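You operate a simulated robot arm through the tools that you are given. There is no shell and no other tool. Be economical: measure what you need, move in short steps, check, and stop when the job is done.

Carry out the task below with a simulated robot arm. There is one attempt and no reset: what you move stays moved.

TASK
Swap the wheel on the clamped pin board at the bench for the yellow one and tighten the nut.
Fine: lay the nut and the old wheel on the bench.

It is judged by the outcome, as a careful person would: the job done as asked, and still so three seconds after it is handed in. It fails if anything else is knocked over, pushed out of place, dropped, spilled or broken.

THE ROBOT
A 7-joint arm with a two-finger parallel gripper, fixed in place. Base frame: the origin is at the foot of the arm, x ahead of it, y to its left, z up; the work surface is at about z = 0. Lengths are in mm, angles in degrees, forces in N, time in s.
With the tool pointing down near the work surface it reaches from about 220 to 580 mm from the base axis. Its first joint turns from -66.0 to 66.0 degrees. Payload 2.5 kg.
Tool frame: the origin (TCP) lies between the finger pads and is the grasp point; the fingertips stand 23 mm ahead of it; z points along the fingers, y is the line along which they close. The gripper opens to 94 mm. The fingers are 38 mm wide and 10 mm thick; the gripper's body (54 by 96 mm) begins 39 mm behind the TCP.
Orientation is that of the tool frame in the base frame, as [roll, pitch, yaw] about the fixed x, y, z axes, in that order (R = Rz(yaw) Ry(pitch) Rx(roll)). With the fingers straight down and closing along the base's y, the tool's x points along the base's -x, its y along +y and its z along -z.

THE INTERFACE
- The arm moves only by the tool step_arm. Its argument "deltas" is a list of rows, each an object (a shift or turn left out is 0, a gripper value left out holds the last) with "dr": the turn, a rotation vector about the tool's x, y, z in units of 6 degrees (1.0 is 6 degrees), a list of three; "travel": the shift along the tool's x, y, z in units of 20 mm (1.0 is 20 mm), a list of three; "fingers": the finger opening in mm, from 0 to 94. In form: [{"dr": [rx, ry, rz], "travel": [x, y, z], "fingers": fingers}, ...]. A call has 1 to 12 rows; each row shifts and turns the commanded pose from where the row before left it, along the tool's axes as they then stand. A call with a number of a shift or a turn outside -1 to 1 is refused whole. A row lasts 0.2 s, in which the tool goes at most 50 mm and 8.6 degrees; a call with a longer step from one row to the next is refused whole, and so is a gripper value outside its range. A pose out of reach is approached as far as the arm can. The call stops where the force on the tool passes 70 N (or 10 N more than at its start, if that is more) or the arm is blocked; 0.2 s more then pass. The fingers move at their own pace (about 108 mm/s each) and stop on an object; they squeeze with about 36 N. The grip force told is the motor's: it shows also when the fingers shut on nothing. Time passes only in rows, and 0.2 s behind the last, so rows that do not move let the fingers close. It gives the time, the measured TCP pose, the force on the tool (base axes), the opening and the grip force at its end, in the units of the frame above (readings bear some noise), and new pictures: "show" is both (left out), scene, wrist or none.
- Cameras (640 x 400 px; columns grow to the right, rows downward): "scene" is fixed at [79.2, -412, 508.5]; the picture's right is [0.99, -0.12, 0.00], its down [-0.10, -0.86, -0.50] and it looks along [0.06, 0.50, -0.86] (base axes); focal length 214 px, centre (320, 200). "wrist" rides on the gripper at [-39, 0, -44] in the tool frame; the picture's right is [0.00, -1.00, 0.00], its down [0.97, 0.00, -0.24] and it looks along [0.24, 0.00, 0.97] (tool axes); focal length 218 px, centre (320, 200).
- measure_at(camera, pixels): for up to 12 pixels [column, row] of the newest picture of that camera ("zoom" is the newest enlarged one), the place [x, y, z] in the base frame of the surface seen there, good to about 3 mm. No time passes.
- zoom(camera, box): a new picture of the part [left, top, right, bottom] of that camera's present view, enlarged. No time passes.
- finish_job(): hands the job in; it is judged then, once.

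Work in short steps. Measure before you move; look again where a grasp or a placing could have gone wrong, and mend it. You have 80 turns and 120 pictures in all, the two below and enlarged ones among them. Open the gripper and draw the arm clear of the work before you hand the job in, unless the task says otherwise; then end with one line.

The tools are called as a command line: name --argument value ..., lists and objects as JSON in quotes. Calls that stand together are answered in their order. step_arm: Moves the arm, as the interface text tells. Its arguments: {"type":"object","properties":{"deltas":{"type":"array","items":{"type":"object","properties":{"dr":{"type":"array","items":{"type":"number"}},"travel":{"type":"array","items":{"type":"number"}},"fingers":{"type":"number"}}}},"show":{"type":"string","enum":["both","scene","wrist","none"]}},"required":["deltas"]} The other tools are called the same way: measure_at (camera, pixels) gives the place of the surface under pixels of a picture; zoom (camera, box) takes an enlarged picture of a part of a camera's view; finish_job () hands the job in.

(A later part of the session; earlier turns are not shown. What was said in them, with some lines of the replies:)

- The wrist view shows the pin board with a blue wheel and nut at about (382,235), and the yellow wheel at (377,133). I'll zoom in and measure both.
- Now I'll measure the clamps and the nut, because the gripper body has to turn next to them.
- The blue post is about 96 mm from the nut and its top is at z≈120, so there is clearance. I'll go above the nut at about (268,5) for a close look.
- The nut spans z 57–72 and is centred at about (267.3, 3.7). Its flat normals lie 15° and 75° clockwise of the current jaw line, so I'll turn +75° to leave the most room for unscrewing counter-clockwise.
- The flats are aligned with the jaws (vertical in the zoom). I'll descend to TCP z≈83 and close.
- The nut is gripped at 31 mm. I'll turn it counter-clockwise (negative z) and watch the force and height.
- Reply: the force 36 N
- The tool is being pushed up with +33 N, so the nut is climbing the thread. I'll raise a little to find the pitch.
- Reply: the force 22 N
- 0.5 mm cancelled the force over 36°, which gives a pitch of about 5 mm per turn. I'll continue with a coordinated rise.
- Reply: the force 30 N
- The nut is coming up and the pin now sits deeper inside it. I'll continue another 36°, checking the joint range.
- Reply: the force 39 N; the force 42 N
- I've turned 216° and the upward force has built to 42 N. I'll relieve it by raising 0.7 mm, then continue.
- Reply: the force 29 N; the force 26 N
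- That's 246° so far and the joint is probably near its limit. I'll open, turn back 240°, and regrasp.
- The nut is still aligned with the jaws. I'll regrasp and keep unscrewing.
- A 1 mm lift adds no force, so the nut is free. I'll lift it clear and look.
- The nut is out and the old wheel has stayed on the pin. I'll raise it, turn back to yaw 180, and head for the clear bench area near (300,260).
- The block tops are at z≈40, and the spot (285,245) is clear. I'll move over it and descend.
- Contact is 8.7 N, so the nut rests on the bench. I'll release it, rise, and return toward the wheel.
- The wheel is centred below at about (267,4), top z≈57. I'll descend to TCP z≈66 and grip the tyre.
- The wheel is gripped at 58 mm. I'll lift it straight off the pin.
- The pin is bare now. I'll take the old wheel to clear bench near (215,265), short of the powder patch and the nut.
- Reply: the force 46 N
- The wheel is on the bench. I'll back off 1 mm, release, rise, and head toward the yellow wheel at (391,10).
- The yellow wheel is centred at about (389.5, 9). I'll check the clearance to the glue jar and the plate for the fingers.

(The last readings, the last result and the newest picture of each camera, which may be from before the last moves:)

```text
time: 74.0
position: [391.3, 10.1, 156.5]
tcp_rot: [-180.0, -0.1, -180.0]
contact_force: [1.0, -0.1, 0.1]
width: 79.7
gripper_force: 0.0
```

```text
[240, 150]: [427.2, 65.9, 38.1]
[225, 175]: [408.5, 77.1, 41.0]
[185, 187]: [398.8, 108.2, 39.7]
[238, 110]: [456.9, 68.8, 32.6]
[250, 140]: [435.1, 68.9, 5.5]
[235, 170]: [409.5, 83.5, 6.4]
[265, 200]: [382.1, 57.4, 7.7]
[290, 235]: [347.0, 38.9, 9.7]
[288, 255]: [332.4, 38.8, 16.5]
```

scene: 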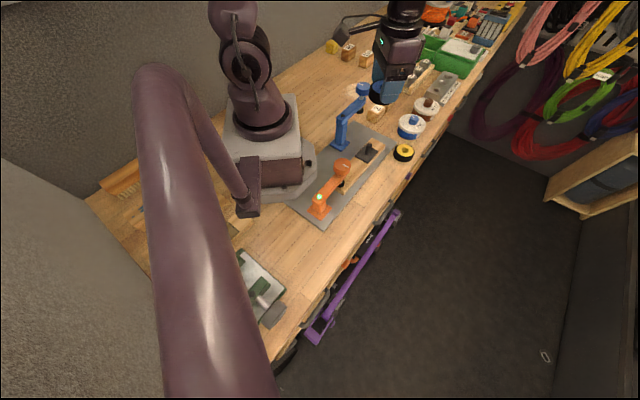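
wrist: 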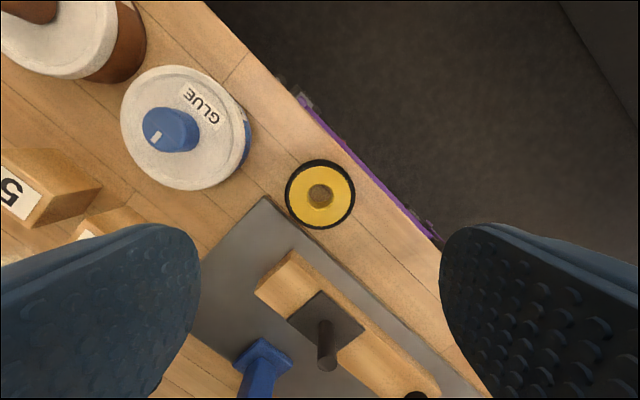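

Clearance is fine with a 70 mm opening. I'll descend to TCP z≈36 and grip.

step_arm --deltas '[{"travel": [0.08, -0.04, 1], "fingers": 70}, {"travel": [0, 0, 1]}, {"travel": [0, 0, 1]}, {"travel": [0, 0, 1]}, {"travel": [0, 0, 1]}, {"travel": [0, 0, 0.5]}, {}]' --show "wrist"

step_arm --deltas '[{"travel": [0, 0, 0.5]}, {}, {"fingers": 48}, {}, {}]' --show "wrist"

```text
time: 75.6
position: [391.6, 9.2, 46.0]
tcp_rot: [179.9, 0.0, 180.0]
contact_force: [-0.2, 0.4, -0.2]
width: 69.9
gripper_force: 0.1
```

wrist: 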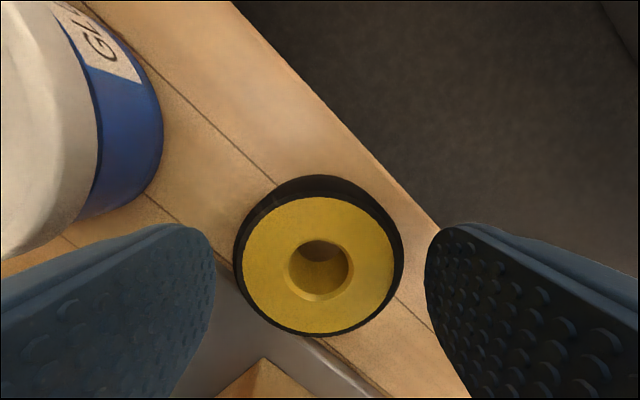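

```text
time: 76.8
position: [390.8, 9.4, 36.8]
tcp_rot: [-179.9, -0.1, -179.9]
contact_force: [0.3, 0.7, -0.4]
width: 58.2
gripper_force: 35.4
```

wrist: 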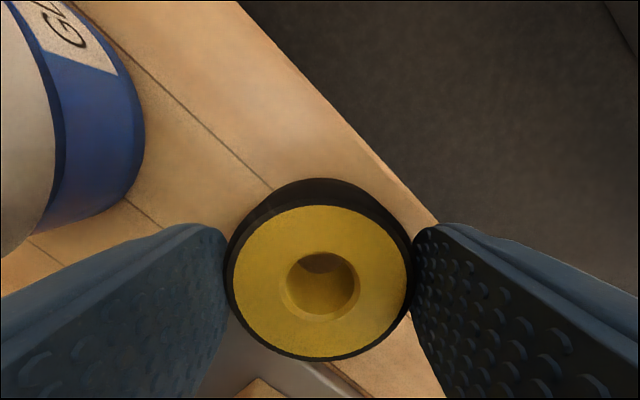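

The yellow wheel is gripped and sits about 1.5 mm toward tool +x compared with the old one. I'll lift it and carry it over the pin.

step_arm --deltas '[{"travel": [0, 0, -0.5]}, {"travel": [0, 0, -1]}, {"travel": [0, 0, -1]}, {"travel": [0, 0, -1]}, {"travel": [0, 0, -1]}, {"travel": [0, 0, -1]}, {}]' --show "none"

step_arm --deltas '[{"travel": [0.88, -0.04, 0]}, {"travel": [0.88, -0.04, 0]}, {"travel": [0.88, -0.04, 0]}, {"travel": [0.88, -0.04, 0]}, {"travel": [0.88, -0.04, 0]}, {"travel": [0.88, -0.04, 0]}, {"travel": [0.83, -0.04, 0]}, {}]'

zoom --camera "wrist" --box '[220, 180, 420, 370]'

```text
time: 78.4
position: [390.8, 9.7, 145.2]
tcp_rot: [-180.0, 0.0, 180.0]
contact_force: [0.3, -0.9, -0.4]
width: 57.9
gripper_force: 35.7
```

```text
time: 80.2
position: [268.2, 5.6, 145.7]
tcp_rot: [-179.9, -0.1, -180.0]
contact_force: [-0.3, 0.4, -0.6]
width: 58.0
gripper_force: 36.2
```

scene: 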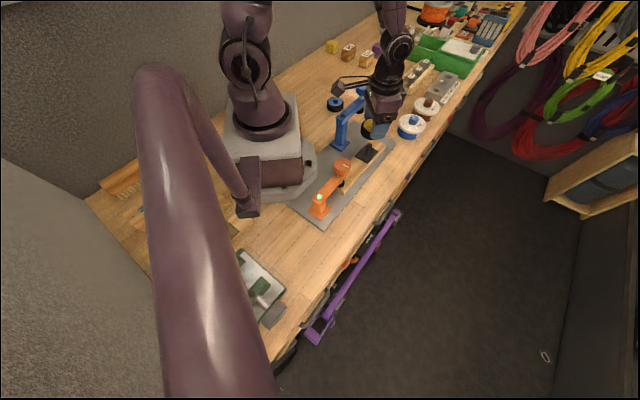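
wrist: 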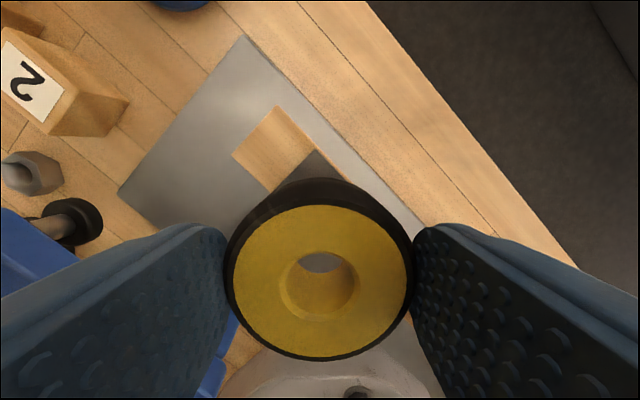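

```text
2.11 times, centred on (320, 275) of wrist
```

zoom: 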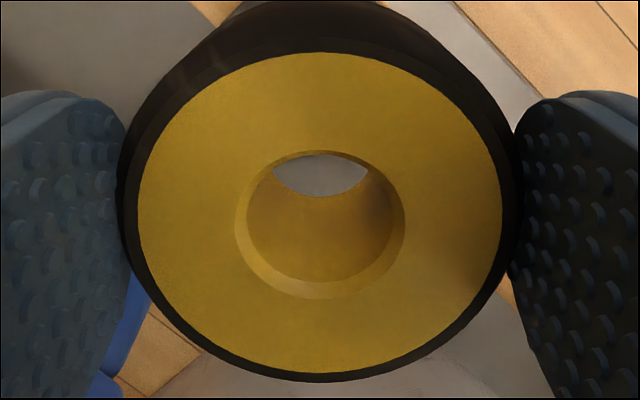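

I'll descend to just above the pin (TCP≈107) and then go slowly.

step_arm --deltas '[{"travel": [0, 0, 0.95]}, {"travel": [0, 0, 0.95]}, {}]' --show "wrist"

zoom --camera "wrist" --box '[220, 180, 420, 370]'

zoom --camera "scene" --box '[340, 110, 420, 180]'

```text
time: 81.0
position: [266.9, 5.0, 105.8]
tcp_rot: [180.0, -0.1, -180.0]
contact_force: [-0.2, 0.0, -0.5]
width: 58.2
gripper_force: 35.7
```

wrist: 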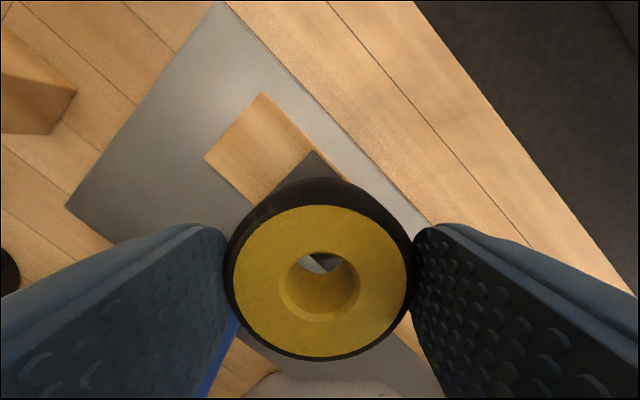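

```text
2.11 times, centred on (320, 275) of wrist
```

zoom: 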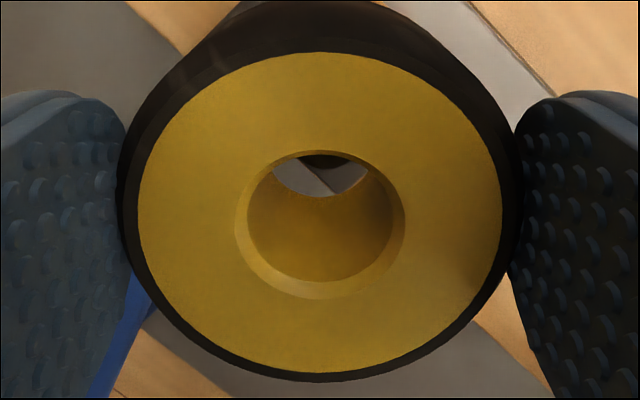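

```text
5.71 times, centred on (380, 145) of scene
```

zoom: 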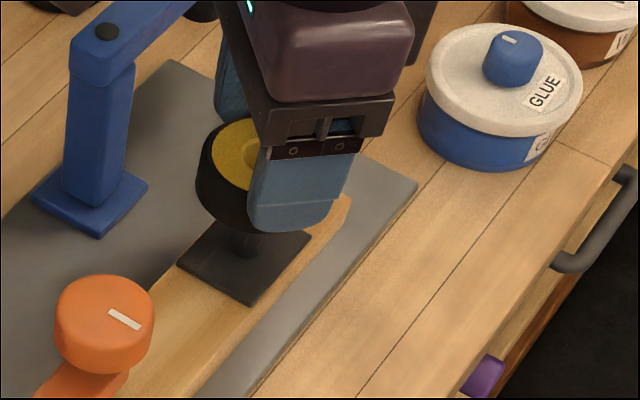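

Through the hole I can see the pin's near edge about 5 mm inside the rim and centred in the column, so it's aligned within about 1 mm. I'll shift +0.8 mm in x and lower slowly.

step_arm --deltas '[{"travel": [-0.04, 0, 0.15]}, {"travel": [0, 0, 0.2]}, {"travel": [0, 0, 0.2]}, {"travel": [0, 0, 0.2]}, {}]' --show "wrist"

zoom --camera "wrist" --box '[220, 180, 420, 370]'

```text
time: 82.2
position: [268.4, 3.4, 91.5]
tcp_rot: [179.9, -0.1, 180.0]
contact_force: [0.0, -0.1, -2.5]
width: 57.7
gripper_force: 36.4
```

wrist: 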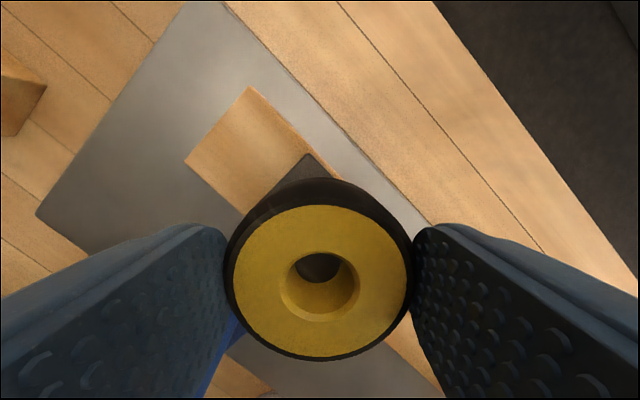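

```text
2.11 times, centred on (320, 275) of wrist
```

zoom: 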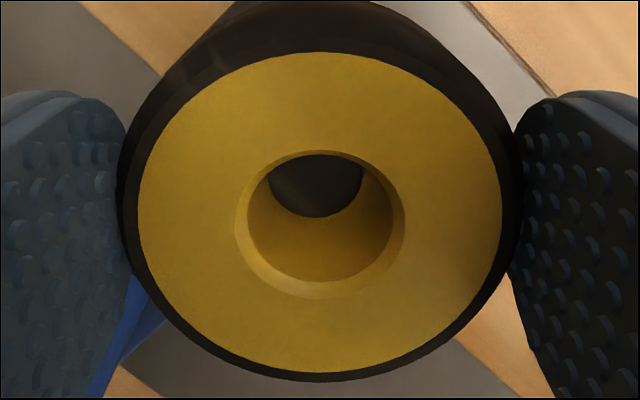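

The pin is inside the bore with no contact force. I'll continue down.

step_arm --deltas '[{"travel": [0, 0, 0.25]}, {"travel": [0, 0, 0.25]}, {"travel": [0, 0, 0.25]}, {"travel": [0, 0, 0.2]}, {}]' --show "none"

step_arm --deltas '[{"travel": [0, 0, 0.1]}, {}]' --show "wrist"

```text
time: 83.4
position: [269.5, 3.2, 73.8]
tcp_rot: [-180.0, 0.0, -180.0]
contact_force: [-0.6, 0.1, -2.1]
width: 58.1
gripper_force: 36.3
```

```text
time: 84.0
position: [268.2, 3.1, 71.8]
tcp_rot: [-180.0, 0.1, -179.9]
contact_force: [0.5, -0.4, -1.3]
width: 58.1
gripper_force: 35.8
```

wrist: 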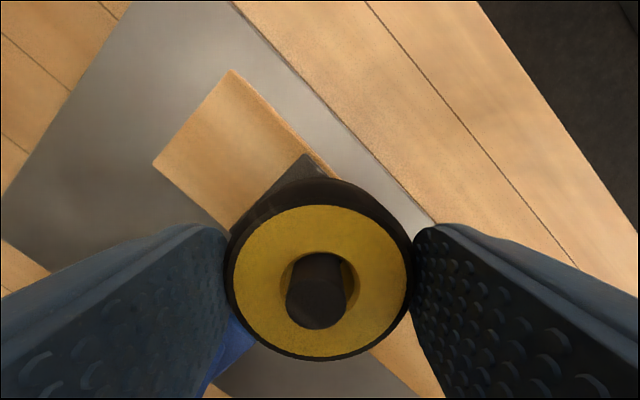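

step_arm --deltas '[{"travel": [0, 0, 0.06]}, {"travel": [0, 0, 0.04]}, {}]' --show "none"

step_arm --deltas '[{"travel": [0, 0, 0.04]}, {}]' --show "none"

```text
time: 84.8
position: [269.1, 2.0, 69.3]
tcp_rot: [179.9, 0.1, -180.0]
contact_force: [0.9, -0.6, -0.8]
width: 57.9
gripper_force: 35.5
```

```text
time: 85.4
position: [269.5, 3.3, 69.5]
tcp_rot: [-180.0, -0.1, -180.0]
contact_force: [-1.0, -0.6, -1.3]
width: 58.0
gripper_force: 36.3
```

step_arm --deltas '[{"travel": [0, 0, 0.04]}, {}]' --show "none"

step_arm --deltas '[{"travel": [0, 0, 0.04]}, {}]' --show "none"

step_arm --deltas '[{"travel": [0, 0, 0.03]}, {}]' --show "none"

```text
time: 86.0
position: [268.0, 3.5, 67.6]
tcp_rot: [-179.9, -0.1, -179.9]
contact_force: [-0.6, 1.1, -0.8]
width: 58.1
gripper_force: 35.8
```

```text
time: 86.6
position: [268.0, 4.2, 66.7]
tcp_rot: [-180.0, 0.0, -179.8]
contact_force: [-12.8, -0.1, 55.0]
width: 58.2
gripper_force: 36.4
```

```text
time: 87.2
position: [268.7, 2.5, 66.7]
tcp_rot: [180.0, 0.0, 180.0]
contact_force: [-12.2, 2.1, 50.3]
width: 57.9
gripper_force: 35.7
```

It's seated. I'll release it, rise, and look.

step_arm --deltas '[{"travel": [0, 0, -0.06]}, {"fingers": 80}, {}, {"travel": [0, 0, -1]}, {"travel": [0, 0, -1]}, {"travel": [0, 0, -1]}, {"travel": [0, 0, -1]}, {"travel": [0, 0, -1]}, {}]' --show "wrist"

zoom --camera "wrist" --box '[240, 150, 400, 250]'

measure_at --camera "zoom" --pixels '[[250, 150], [420, 150], [250, 270], [420, 270], [318, 210], [330, 60]]'

```text
time: 89.2
position: [268.7, 3.0, 166.9]
tcp_rot: [-179.9, 0.0, -180.0]
contact_force: [-0.8, -0.3, -0.2]
width: 80.0
gripper_force: 0.0
```

wrist: 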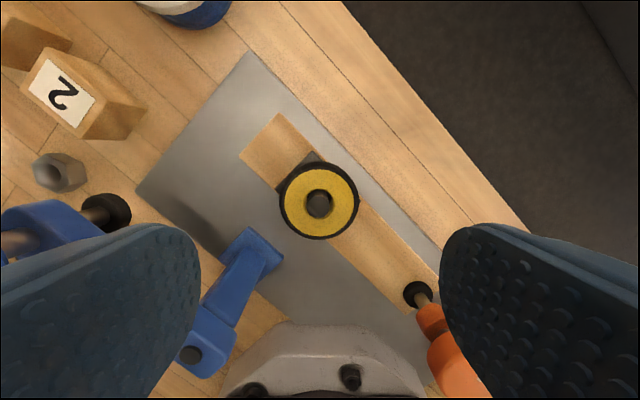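

```text
4.00 times, centred on (320, 200) of wrist
```

zoom: 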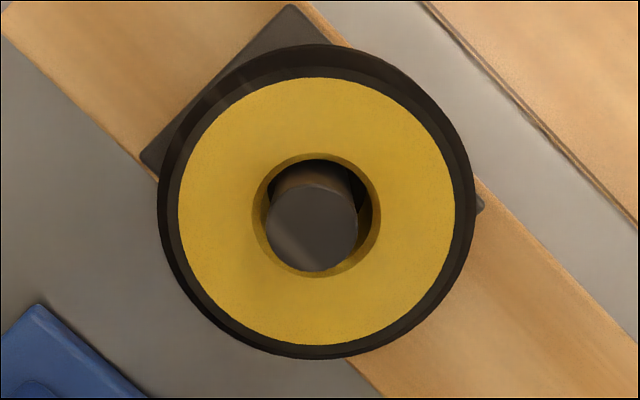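

```text
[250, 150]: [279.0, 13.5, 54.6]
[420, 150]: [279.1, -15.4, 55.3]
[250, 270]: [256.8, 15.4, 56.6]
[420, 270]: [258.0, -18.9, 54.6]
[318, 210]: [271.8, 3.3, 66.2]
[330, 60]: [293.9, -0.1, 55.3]
```

The yellow wheel sits flat and centred, top z≈55. Now I'll fetch the nut at (284.3,244.8).

step_arm --deltas '[{"travel": [0, 0, -1], "fingers": 54}, {"travel": [0, 0, -1]}, {"travel": [0, 0, -1]}, {"travel": [-0.09, 1, 0]}, {"travel": [-0.09, 1, 0]}, {"travel": [-0.09, 1, 0]}, {"travel": [-0.09, 1, 0]}, {"travel": [-0.09, 1, 0]}, {"travel": [-0.09, 1, 0]}, {"travel": [-0.09, 1, 0]}, {"travel": [-0.09, 1, 0]}, {"travel": [-0.09, 1, 0]}]' --show "none"

step_arm --deltas '[{"travel": [0, 1, 0]}, {"travel": [0, 1, 0]}, {"travel": [0, 1, 0]}, {"travel": [0, 0, 1]}, {"travel": [0, 0, 1]}, {"travel": [0, 0, 1]}, {"travel": [0, 0, 1]}, {"travel": [0, 0, 1]}, {}]' --show "wrist"

zoom --camera "wrist" --box '[240, 150, 400, 250]'

```text
time: 91.8
position: [287.3, 184.3, 228.6]
tcp_rot: [180.0, -0.1, 180.0]
contact_force: [0.3, -0.1, 0.4]
width: 54.0
gripper_force: 0.1
```

```text
time: 93.8
position: [285.7, 245.3, 127.2]
tcp_rot: [180.0, 0.0, 180.0]
contact_force: [-0.8, -0.6, -0.5]
width: 54.0
gripper_force: 0.0
```

wrist: 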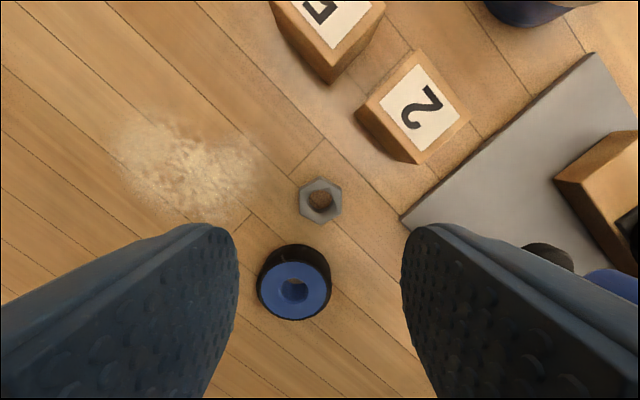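

```text
4.00 times, centred on (320, 200) of wrist
```

zoom: 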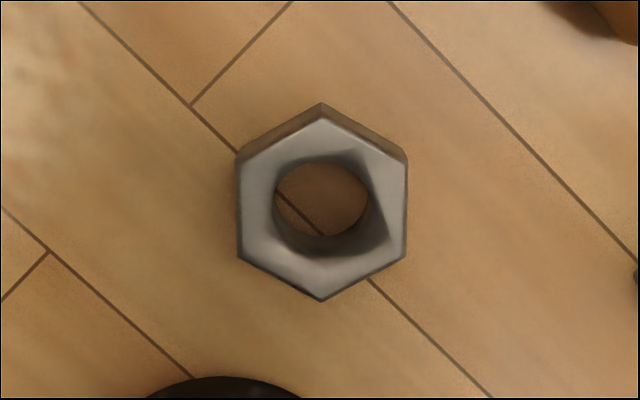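

step_arm --deltas '[{"travel": [0, 0, 1]}, {"travel": [0, 0, 1]}, {"travel": [0, 0, 1]}, {"travel": [0, 0, 1]}, {"travel": [0, 0, 0.93]}, {}, {"fingers": 20}, {}, {}]' --show "wrist"

```text
time: 95.8
position: [282.8, 243.5, 30.6]
tcp_rot: [179.9, 0.0, 180.0]
contact_force: [0.1, -0.4, -0.3]
width: 31.3
gripper_force: 36.0
```

wrist: 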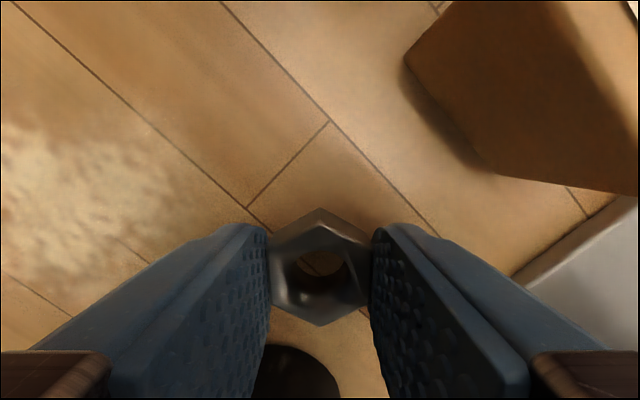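

The nut is gripped. I'll lift and carry it back over the pin.

step_arm --deltas '[{"travel": [0, 0, -1]}, {"travel": [0, 0, -1]}, {"travel": [0, 0, -1]}, {"travel": [0, 0, -1]}, {"travel": [0, 0, -1]}, {"travel": [0, 0, -1]}, {"travel": [0, 0, -1]}, {"travel": [0, 0, -1]}, {"travel": [0, 0, -1]}, {"travel": [0, 0, -1]}, {}]' --show "none"

step_arm --deltas '[{"travel": [0.07, -1, 0]}, {"travel": [0.07, -1, 0]}, {"travel": [0.07, -1, 0]}, {"travel": [0.07, -1, 0]}, {"travel": [0.07, -1, 0]}, {"travel": [0.07, -1, 0]}, {"travel": [0.07, -1, 0]}, {"travel": [0.07, -1, 0]}, {"travel": [0.07, -1, 0]}, {"travel": [0.07, -1, 0]}, {"travel": [0.07, -1, 0]}, {"travel": [0.07, -1, 0]}]' --show "none"

step_arm --deltas '[{"dr": [0, 0, -1]}, {"dr": [0, 0, -1]}, {"dr": [0, 0, -1]}, {"dr": [0, 0, -1]}, {"dr": [0, 0, -1]}, {"dr": [0, 0, -1]}, {"dr": [0, 0, -1]}, {"dr": [0, 0, -1]}, {"dr": [0, 0, -1]}, {"dr": [0, 0, -1]}, {"dr": [0, 0, -1]}, {"dr": [0, 0, -1]}]' --show "none"

step_arm --deltas '[{"dr": [0, 0, -1], "travel": [0, 0, 0.6]}, {"dr": [0, 0, -1], "travel": [0, 0, 0.6]}, {"dr": [0, 0, -1], "travel": [0, 0, 0.6]}, {"dr": [0, 0, -1], "travel": [0, 0, 0.6]}, {"dr": [0, 0, -1], "travel": [0, 0, 0.6]}, {"dr": [0, 0, -1], "travel": [0, 0, 0.6]}, {"dr": [0, 0, -1], "travel": [0, 0, 0.6]}, {"dr": [0, 0, -1], "travel": [0, 0, 0.6]}, {"dr": [0, 0, -1], "travel": [0, 0, 0.6]}, {"dr": [0, 0, -1]}, {"dr": [0, 0, -1]}, {"dr": [0, 0, -1]}]' --show "wrist"

```text
time: 98.2
position: [285.6, 245.4, 229.9]
tcp_rot: [179.9, 0.0, 180.0]
contact_force: [0.4, 0.2, -1.5]
width: 31.1
gripper_force: 36.5
```

```text
time: 100.8
position: [269.2, 2.5, 229.1]
tcp_rot: [179.9, 0.0, 180.0]
contact_force: [-0.2, 0.0, -0.6]
width: 31.4
gripper_force: 36.0
```

```text
time: 103.4
position: [267.2, 3.1, 229.5]
tcp_rot: [-180.0, 0.0, -107.8]
contact_force: [-0.4, -0.8, -0.4]
width: 31.2
gripper_force: 35.3
```

```text
time: 106.0
position: [268.1, 4.4, 121.6]
tcp_rot: [-179.9, 0.0, -36.0]
contact_force: [0.6, 0.1, -1.3]
width: 31.4
gripper_force: 35.6
```

wrist: 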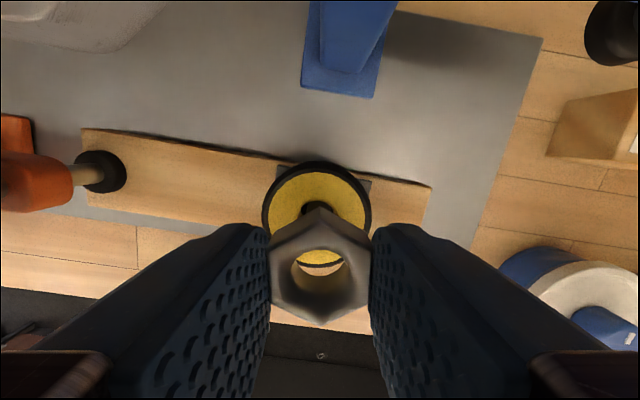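

I'll turn the last 18° and descend to just above the pin, then check the alignment.

step_arm --deltas '[{"dr": [0, 0, -1], "travel": [0, 0, 0.4]}, {"dr": [0, 0, -1], "travel": [0, 0, 0.4]}, {"dr": [0, 0, -1], "travel": [0, 0, 0.25]}, {}]' --show "wrist"

zoom --camera "wrist" --box '[240, 170, 400, 330]'

zoom --camera "scene" --box '[350, 120, 400, 165]'

```text
time: 107.0
position: [267.2, 5.6, 99.5]
tcp_rot: [180.0, 0.1, -17.9]
contact_force: [-0.2, 0.9, -0.5]
width: 31.2
gripper_force: 36.3
```

wrist: 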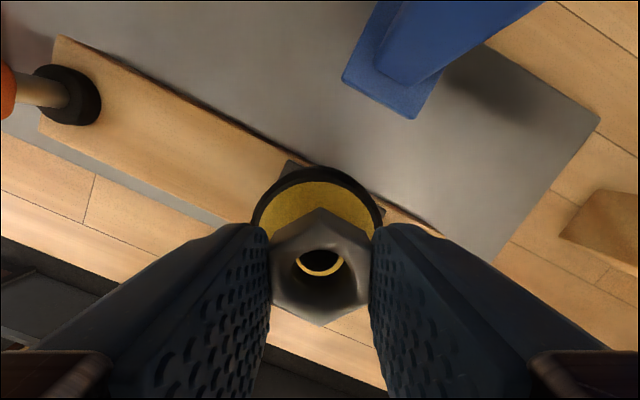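

```text
2.50 times, centred on (320, 250) of wrist
```

zoom: 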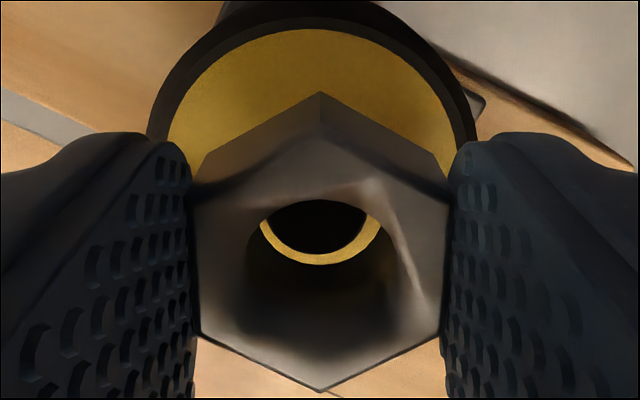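

```text
8.89 times, centred on (375, 142) of scene
```

zoom: 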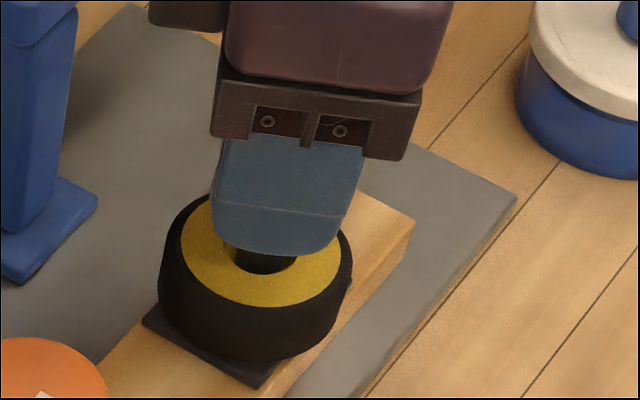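

The pin is centred in the nut bore to within about 0.5 mm. I'll lower until there is contact.

step_arm --deltas '[{"travel": [0, 0, 0.1]}, {"travel": [0, 0, 0.1]}, {"travel": [0, 0, 0.05]}, {}]' --show "none"

step_arm --deltas '[{"travel": [0, 0, 0.05]}, {"travel": [0, 0, 0.05]}, {}]' --show "none"

```text
time: 108.0
position: [267.1, 3.4, 94.1]
tcp_rot: [-179.9, -0.1, -17.9]
contact_force: [-0.1, -0.3, -1.3]
width: 31.4
gripper_force: 36.6
```

```text
time: 108.8
position: [267.6, 4.6, 93.6]
tcp_rot: [-179.9, -0.2, -17.9]
contact_force: [3.9, 6.6, 0.7]
width: 31.5
gripper_force: 35.6
```

step_arm --deltas '[{"travel": [0, 0, 0.05]}, {}]' --show "none"

step_arm --deltas '[{"travel": [0, 0, 0.05]}, {}]' --show "none"

```text
time: 109.4
position: [268.2, 4.0, 93.5]
tcp_rot: [-179.9, -0.2, -17.9]
contact_force: [3.3, 6.2, 11.4]
width: 31.2
gripper_force: 36.3
```

```text
time: 110.0
position: [268.9, 3.7, 91.3]
tcp_rot: [-179.9, -0.1, -17.9]
contact_force: [-4.8, 9.2, 43.2]
width: 31.1
gripper_force: 36.3
```

43 N at TCP≈91 matches the thread start. I'll turn clockwise with a matching descent.

step_arm --deltas '[{"dr": [0, 0, 1]}, {"dr": [0, 0, 1], "travel": [0, 0, 0.004]}, {"dr": [0, 0, 1], "travel": [0, 0, 0.004]}, {"dr": [0, 0, 1], "travel": [0, 0, 0.004]}, {"dr": [0, 0, 1], "travel": [0, 0, 0.004]}, {"dr": [0, 0, 1], "travel": [0, 0, 0.004]}]' --show "none"

step_arm --deltas '[{"dr": [0, 0, 1], "travel": [0, 0, 0.004]}, {"dr": [0, 0, 1], "travel": [0, 0, 0.004]}, {"dr": [0, 0, 1], "travel": [0, 0, 0.004]}, {"dr": [0, 0, 1], "travel": [0, 0, 0.004]}, {"dr": [0, 0, 1], "travel": [0, 0, 0.004]}, {"dr": [0, 0, 1], "travel": [0, 0, 0.004]}]' --show "wrist"

```text
time: 111.4
position: [268.2, 2.9, 90.3]
tcp_rot: [-179.8, 0.0, -54.0]
contact_force: [-1.7, 14.6, 35.1]
width: 31.3
gripper_force: 36.5
```

```text
time: 112.8
position: [268.2, 2.4, 88.6]
tcp_rot: [179.9, -0.1, -90.2]
contact_force: [-9.5, -5.6, 41.0]
width: 31.2
gripper_force: 35.7
```

wrist: 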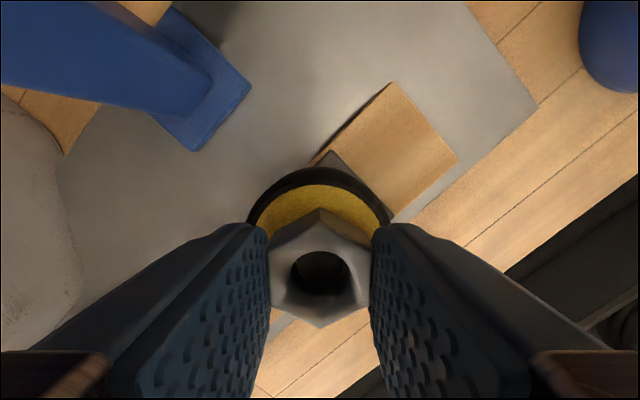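

The force is steady. To confirm the thread has engaged, I'll turn 36° without descending and see whether the force drops.

step_arm --deltas '[{"dr": [0, 0, 1]}, {"dr": [0, 0, 1]}, {"dr": [0, 0, 1]}, {"dr": [0, 0, 1]}, {"dr": [0, 0, 1]}, {"dr": [0, 0, 1]}]' --show "none"

```text
time: 114.2
position: [268.0, 3.6, 90.0]
tcp_rot: [180.0, 0.1, -126.2]
contact_force: [-2.1, 0.1, 10.4]
width: 31.2
gripper_force: 35.3
```

The force dropped from 41 to 10 N, so the thread is engaged and pulling down. I'll continue with a coordinated descent.

step_arm --deltas '[{"dr": [0, 0, 1], "travel": [0, 0, 0.0042]}, {"dr": [0, 0, 1], "travel": [0, 0, 0.0042]}, {"dr": [0, 0, 1], "travel": [0, 0, 0.0042]}, {"dr": [0, 0, 1], "travel": [0, 0, 0.0042]}, {"dr": [0, 0, 1], "travel": [0, 0, 0.0042]}, {"dr": [0, 0, 1], "travel": [0, 0, 0.0042]}, {"dr": [0, 0, 1], "travel": [0, 0, 0.0042]}, {"dr": [0, 0, 1], "travel": [0, 0, 0.0042]}, {"dr": [0, 0, 1], "travel": [0, 0, 0.0042]}, {"dr": [0, 0, 1], "travel": [0, 0, 0.0042]}]' --show "none"

step_arm --deltas '[{"dr": [0, 0, 1], "travel": [0, 0, 0.0042]}, {"dr": [0, 0, 1], "travel": [0, 0, 0.0042]}, {"dr": [0, 0, 1], "travel": [0, 0, 0.0042]}, {"dr": [0, 0, 1], "travel": [0, 0, 0.0042]}, {"dr": [0, 0, 1], "travel": [0, 0, 0.0042]}, {"dr": [0, 0, 1], "travel": [0, 0, 0.0042]}, {"dr": [0, 0, 1], "travel": [0, 0, 0.0042]}, {"dr": [0, 0, 1], "travel": [0, 0, 0.0042]}, {"dr": [0, 0, 1], "travel": [0, 0, 0.0042]}, {"dr": [0, 0, 1], "travel": [0, 0, 0.0042]}]' --show "wrist"

```text
time: 116.4
position: [267.6, 4.0, 89.1]
tcp_rot: [-180.0, -0.1, 173.8]
contact_force: [-7.3, -1.1, -1.4]
width: 30.9
gripper_force: 36.4
```

```text
time: 118.6
position: [267.7, 5.3, 88.5]
tcp_rot: [179.9, 0.0, 113.9]
contact_force: [5.9, 1.6, -2.3]
width: 31.0
gripper_force: 35.9
```

wrist: 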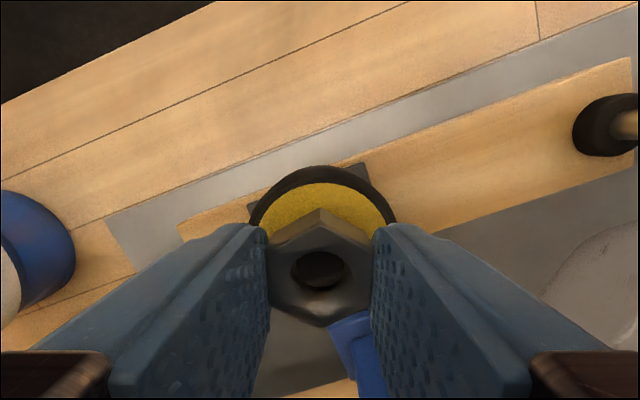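

I've turned 228° and the nut is moving down. I'll regrasp: open, turn back 180°, and close.

step_arm --deltas '[{"fingers": 54}, {}, {"dr": [0, 0, -1]}, {"dr": [0, 0, -1]}, {"dr": [0, 0, -1]}, {"dr": [0, 0, -1]}, {"dr": [0, 0, -1]}, {"dr": [0, 0, -1]}, {"dr": [0, 0, -1]}, {"dr": [0, 0, -1]}, {"dr": [0, 0, -1]}, {"dr": [0, 0, -1]}]' --show "none"

step_arm --deltas '[{"dr": [0, 0, -1]}, {"dr": [0, 0, -1]}, {"dr": [0, 0, -1]}, {"dr": [0, 0, -1]}, {"dr": [0, 0, -1]}, {"dr": [0, 0, -1]}, {"dr": [0, 0, -1]}, {"dr": [0, 0, -1]}, {"dr": [0, 0, -1]}, {"dr": [0, 0, -1]}]' --show "none"

step_arm --deltas '[{"dr": [0, 0, -1]}, {"dr": [0, 0, -1]}, {"dr": [0, 0, -1]}, {"dr": [0, 0, -1]}, {"dr": [0, 0, -1]}, {"dr": [0, 0, -1]}, {"dr": [0, 0, -1]}, {"dr": [0, 0, -1]}, {"dr": [0, 0, -1]}, {"dr": [0, 0, -1]}, {"travel": [0, 0, 0.1]}, {}]' --show "wrist"

```text
time: 121.2
position: [267.8, 3.6, 89.4]
tcp_rot: [180.0, 0.0, 174.2]
contact_force: [-0.3, -0.3, 0.5]
width: 53.9
gripper_force: 0.1
```

```text
time: 123.4
position: [267.4, 4.7, 89.1]
tcp_rot: [-180.0, 0.0, -125.9]
contact_force: [0.5, -0.2, -0.3]
width: 54.3
gripper_force: 0.0
```

```text
time: 126.0
position: [267.6, 5.2, 86.3]
tcp_rot: [179.9, 0.1, -66.0]
contact_force: [-0.2, -0.3, -0.1]
width: 54.0
gripper_force: 0.1
```

wrist: 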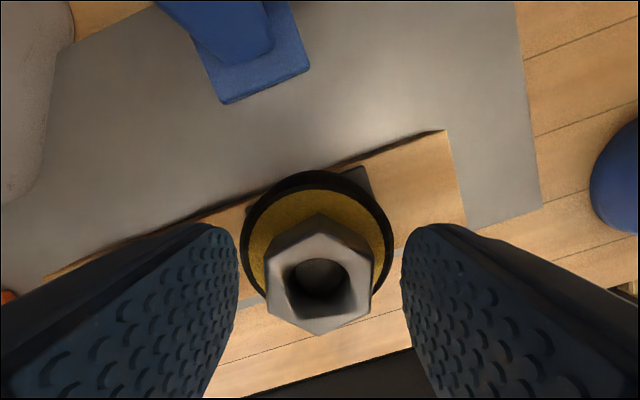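

step_arm --deltas '[{"fingers": 20}, {}, {}, {"dr": [0, 0, 1], "travel": [0, 0, 0.0042]}, {"dr": [0, 0, 1], "travel": [0, 0, 0.0042]}, {"dr": [0, 0, 1], "travel": [0, 0, 0.0042]}, {"dr": [0, 0, 1], "travel": [0, 0, 0.0042]}, {"dr": [0, 0, 1], "travel": [0, 0, 0.0042]}, {"dr": [0, 0, 1], "travel": [0, 0, 0.0042]}, {"dr": [0, 0, 1], "travel": [0, 0, 0.0042]}, {"dr": [0, 0, 1], "travel": [0, 0, 0.0042]}]' --show "none"

step_arm --deltas '[{"dr": [0, 0, 1], "travel": [0, 0, 0.0042]}, {"dr": [0, 0, 1], "travel": [0, 0, 0.0042]}, {"dr": [0, 0, 1], "travel": [0, 0, 0.0042]}, {"dr": [0, 0, 1], "travel": [0, 0, 0.0042]}, {"dr": [0, 0, 1], "travel": [0, 0, 0.0042]}, {"dr": [0, 0, 1], "travel": [0, 0, 0.0042]}]' --show "none"

step_arm --deltas '[{"dr": [0, 0, 1], "travel": [0, 0, 0.0042]}, {"dr": [0, 0, 1], "travel": [0, 0, 0.0042]}, {"dr": [0, 0, 1], "travel": [0, 0, 0.0042]}, {"dr": [0, 0, 1], "travel": [0, 0, 0.0042]}, {"dr": [0, 0, 1], "travel": [0, 0, 0.0042]}, {"dr": [0, 0, 1], "travel": [0, 0, 0.0042]}]' --show "wrist"

```text
time: 128.4
position: [268.4, 4.0, 86.3]
tcp_rot: [180.0, 0.0, -114.2]
contact_force: [5.9, 6.9, -5.6]
width: 31.4
gripper_force: 36.1
```

```text
time: 129.8
position: [268.9, 4.0, 83.9]
tcp_rot: [-179.9, 0.4, -150.1]
contact_force: [15.7, 16.3, 0.5]
width: 31.3
gripper_force: 35.7
```

```text
time: 131.2
position: [267.8, 2.4, 83.7]
tcp_rot: [-180.0, 0.0, 173.8]
contact_force: [12.1, 10.3, -0.5]
width: 31.4
gripper_force: 36.5
```

wrist: 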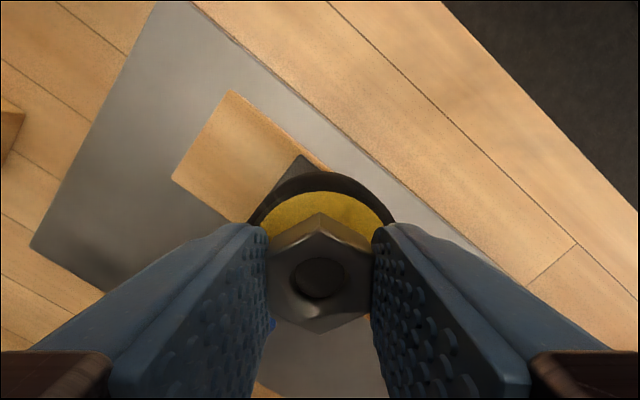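

That's about 348° in total. I'll continue in shorter pieces and watch for the nut seating.

step_arm --deltas '[{"dr": [0, 0, 1], "travel": [0, 0, 0.003]}, {"dr": [0, 0, 1], "travel": [0, 0, 0.003]}, {"dr": [0, 0, 1], "travel": [0, 0, 0.003]}, {"dr": [0, 0, 1], "travel": [0, 0, 0.003]}]' --show "none"

step_arm --deltas '[{"dr": [0, 0, 1], "travel": [0, 0, 0.003]}, {"dr": [0, 0, 1], "travel": [0, 0, 0.003]}, {"dr": [0, 0, 1], "travel": [0, 0, 0.003]}, {"dr": [0, 0, 1], "travel": [0, 0, 0.003]}]' --show "wrist"

zoom --camera "wrist" --box '[220, 170, 420, 340]'

```text
time: 132.2
position: [265.6, 2.6, 83.3]
tcp_rot: [-179.8, -0.3, 149.8]
contact_force: [-1.9, -5.2, 0.7]
width: 33.4
gripper_force: 36.2
```

```text
time: 133.2
position: [267.5, 3.6, 83.6]
tcp_rot: [-179.9, -0.1, 126.0]
contact_force: [-5.8, -12.5, 0.2]
width: 36.0
gripper_force: 36.6
```

wrist: 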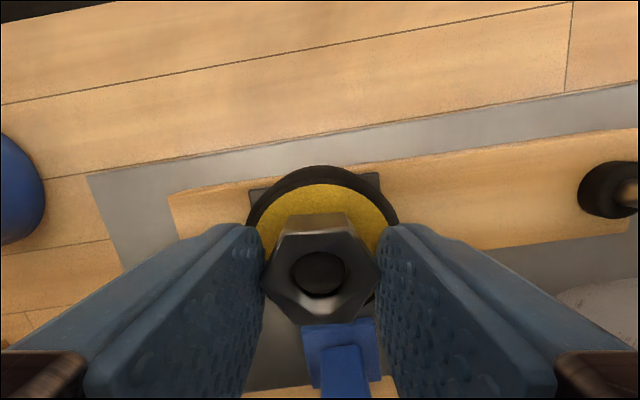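

```text
2.35 times, centred on (320, 255) of wrist
```

zoom: 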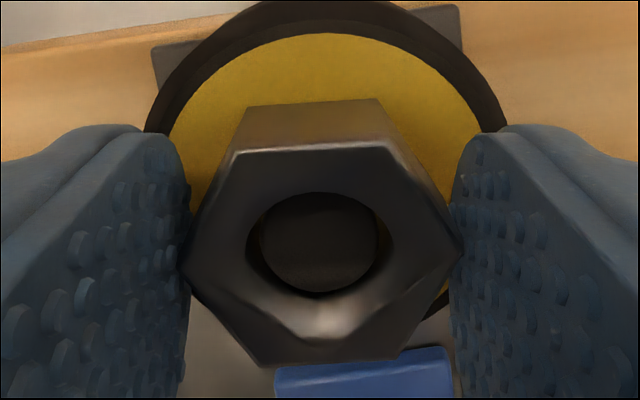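

The jaw opening grew from 31 to 36 mm while turning, so the nut has stalled tight and the jaws are riding over its corners. I'll release, rise and inspect.

step_arm --deltas '[{"fingers": 60}, {}, {"travel": [0, 0, -1]}, {"travel": [0, 0, -1]}, {"travel": [0, 0, -1]}, {"travel": [0, 0, -1]}, {"travel": [0, 0, -1]}, {}]'

zoom --camera "wrist" --box '[240, 150, 400, 250]'

zoom --camera "scene" --box '[340, 110, 420, 180]'

measure_at --camera "wrist" --pixels '[[320, 208], [308, 190], [333, 190], [300, 205], [343, 205], [320, 172], [290, 190], [320, 236]]'

```text
time: 135.0
position: [268.4, 2.7, 185.9]
tcp_rot: [180.0, 0.0, 126.0]
contact_force: [-0.2, -0.3, 0.0]
width: 60.0
gripper_force: 0.1
```

scene: 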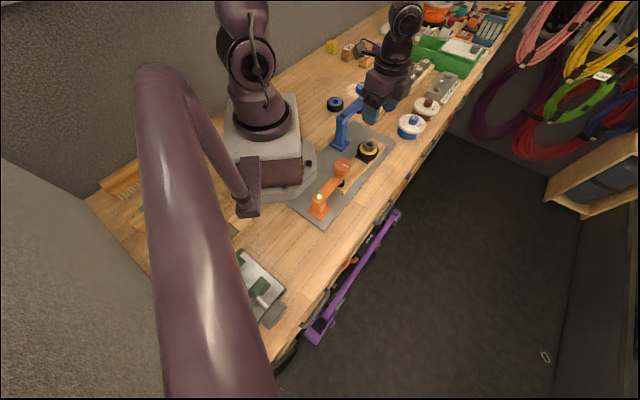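
wrist: 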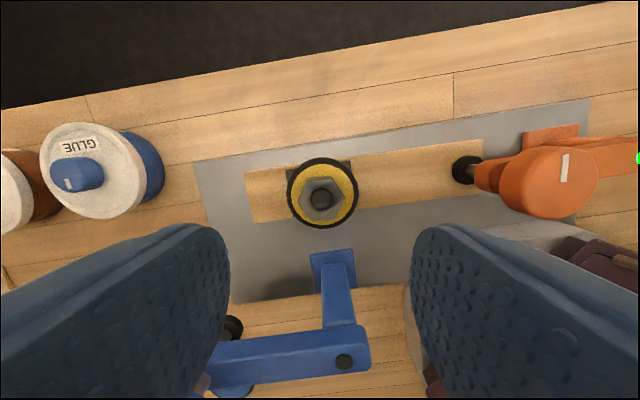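

```text
4.00 times, centred on (320, 200) of wrist
```

zoom: 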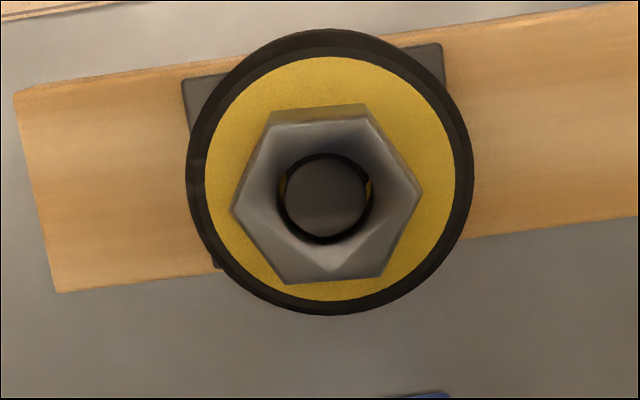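

```text
5.71 times, centred on (380, 145) of scene
```

zoom: 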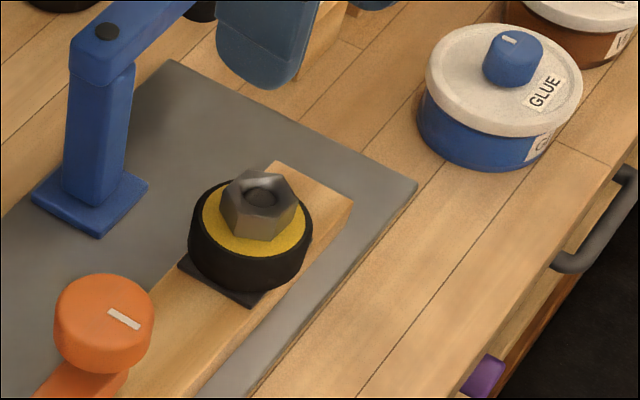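

```text
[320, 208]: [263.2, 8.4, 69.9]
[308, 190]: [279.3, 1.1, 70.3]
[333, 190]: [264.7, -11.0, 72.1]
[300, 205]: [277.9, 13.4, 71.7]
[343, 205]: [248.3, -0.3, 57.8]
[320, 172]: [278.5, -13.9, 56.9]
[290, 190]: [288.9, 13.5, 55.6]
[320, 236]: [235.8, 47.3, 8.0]
```

The nut is flush (top z≈71.5, as originally) on the yellow wheel. I'll confirm tightness with one more aligned grip: 30° back, lower, and a short clockwise turn.

step_arm --deltas '[{"dr": [0, 0, -1], "travel": [0, 0, 1]}, {"dr": [0, 0, -1], "travel": [0, 0, 1]}, {"dr": [0, 0, -1], "travel": [0, 0, 1]}, {"dr": [0, 0, -1], "travel": [0, 0, 1]}, {"dr": [0, 0, -1], "travel": [0, 0, 1]}, {"travel": [0, 0, 0.1]}, {}, {"fingers": 20}, {}, {}]' --show "wrist"

step_arm --deltas '[{"dr": [0, 0, 0.5]}, {"dr": [0, 0, 0.5]}, {"dr": [0, 0, 0.5]}, {"dr": [0, 0, 0.5]}]' --show "wrist"

```text
time: 137.2
position: [266.9, 4.3, 81.0]
tcp_rot: [-180.0, -0.1, 156.0]
contact_force: [-4.2, -11.2, -0.4]
width: 32.3
gripper_force: 35.3
```

wrist: 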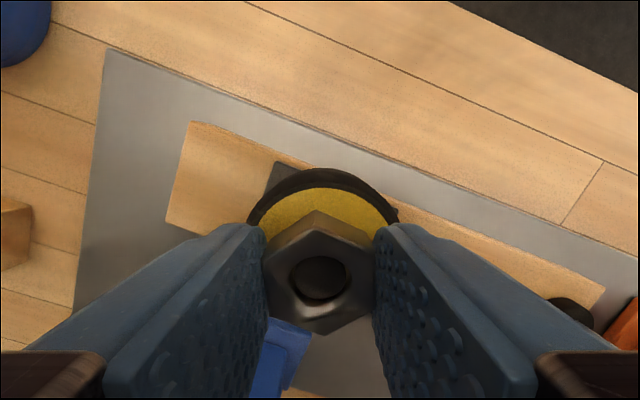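

```text
time: 138.2
position: [265.2, 2.8, 81.5]
tcp_rot: [-180.0, 0.0, 144.0]
contact_force: [-0.9, -9.8, 1.5]
width: 34.6
gripper_force: 36.3
```

wrist: 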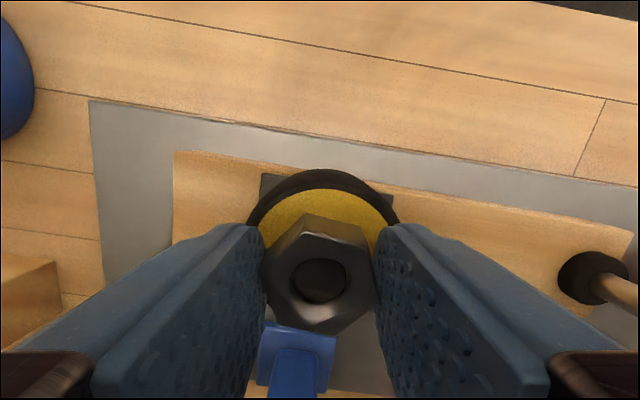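

The jaws slip again at once, so the nut is tight. I'll release and draw clear.

step_arm --deltas '[{"fingers": 60}, {}, {"travel": [0, 0, -1]}, {"travel": [0, 0, -1]}, {"travel": [0, 0, -1]}, {"travel": [0, 0, -1]}, {"travel": [0, 0, -1]}, {"travel": [0, 0, -1]}, {"travel": [0, 0, -1]}, {"travel": [0, 0, -1]}, {"travel": [0, 0, -1]}, {}]'

zoom --camera "scene" --box '[290, 70, 450, 230]'

```text
time: 140.8
position: [267.1, 3.3, 263.4]
tcp_rot: [-180.0, 0.0, 144.0]
contact_force: [-0.5, -0.5, -0.4]
width: 60.2
gripper_force: 0.0
```

scene: 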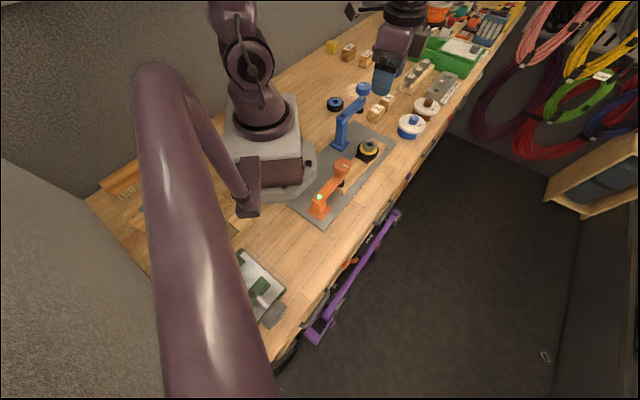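
wrist: 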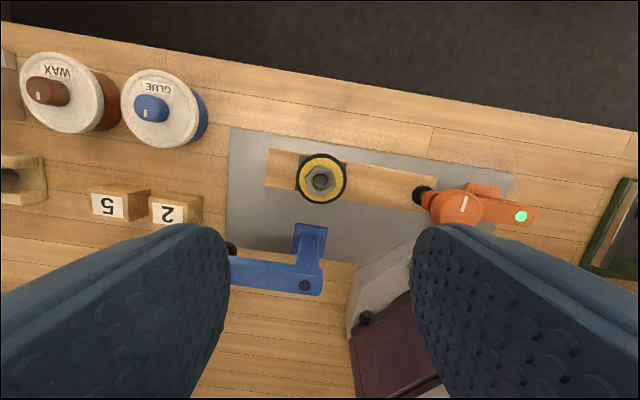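

```text
2.50 times, centred on (370, 150) of scene
```

zoom: 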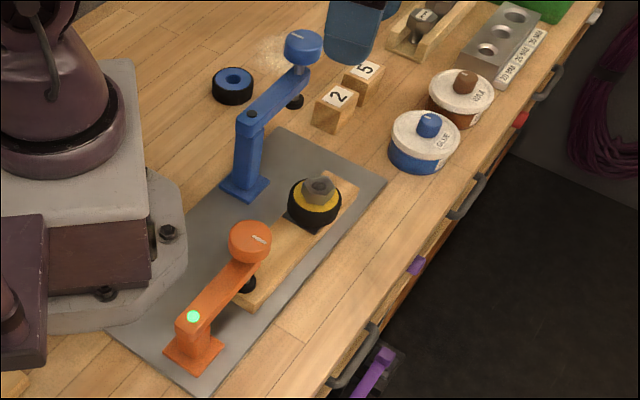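

Everything is in place: the yellow wheel is on with the nut tight, the old wheel is on the bench, and nothing else has moved.

finish_job

```text
The job is handed in.
```

The yellow wheel is on the pin with the nut tightened until the gripper slipped on it, and the old blue wheel is lying on the bench.
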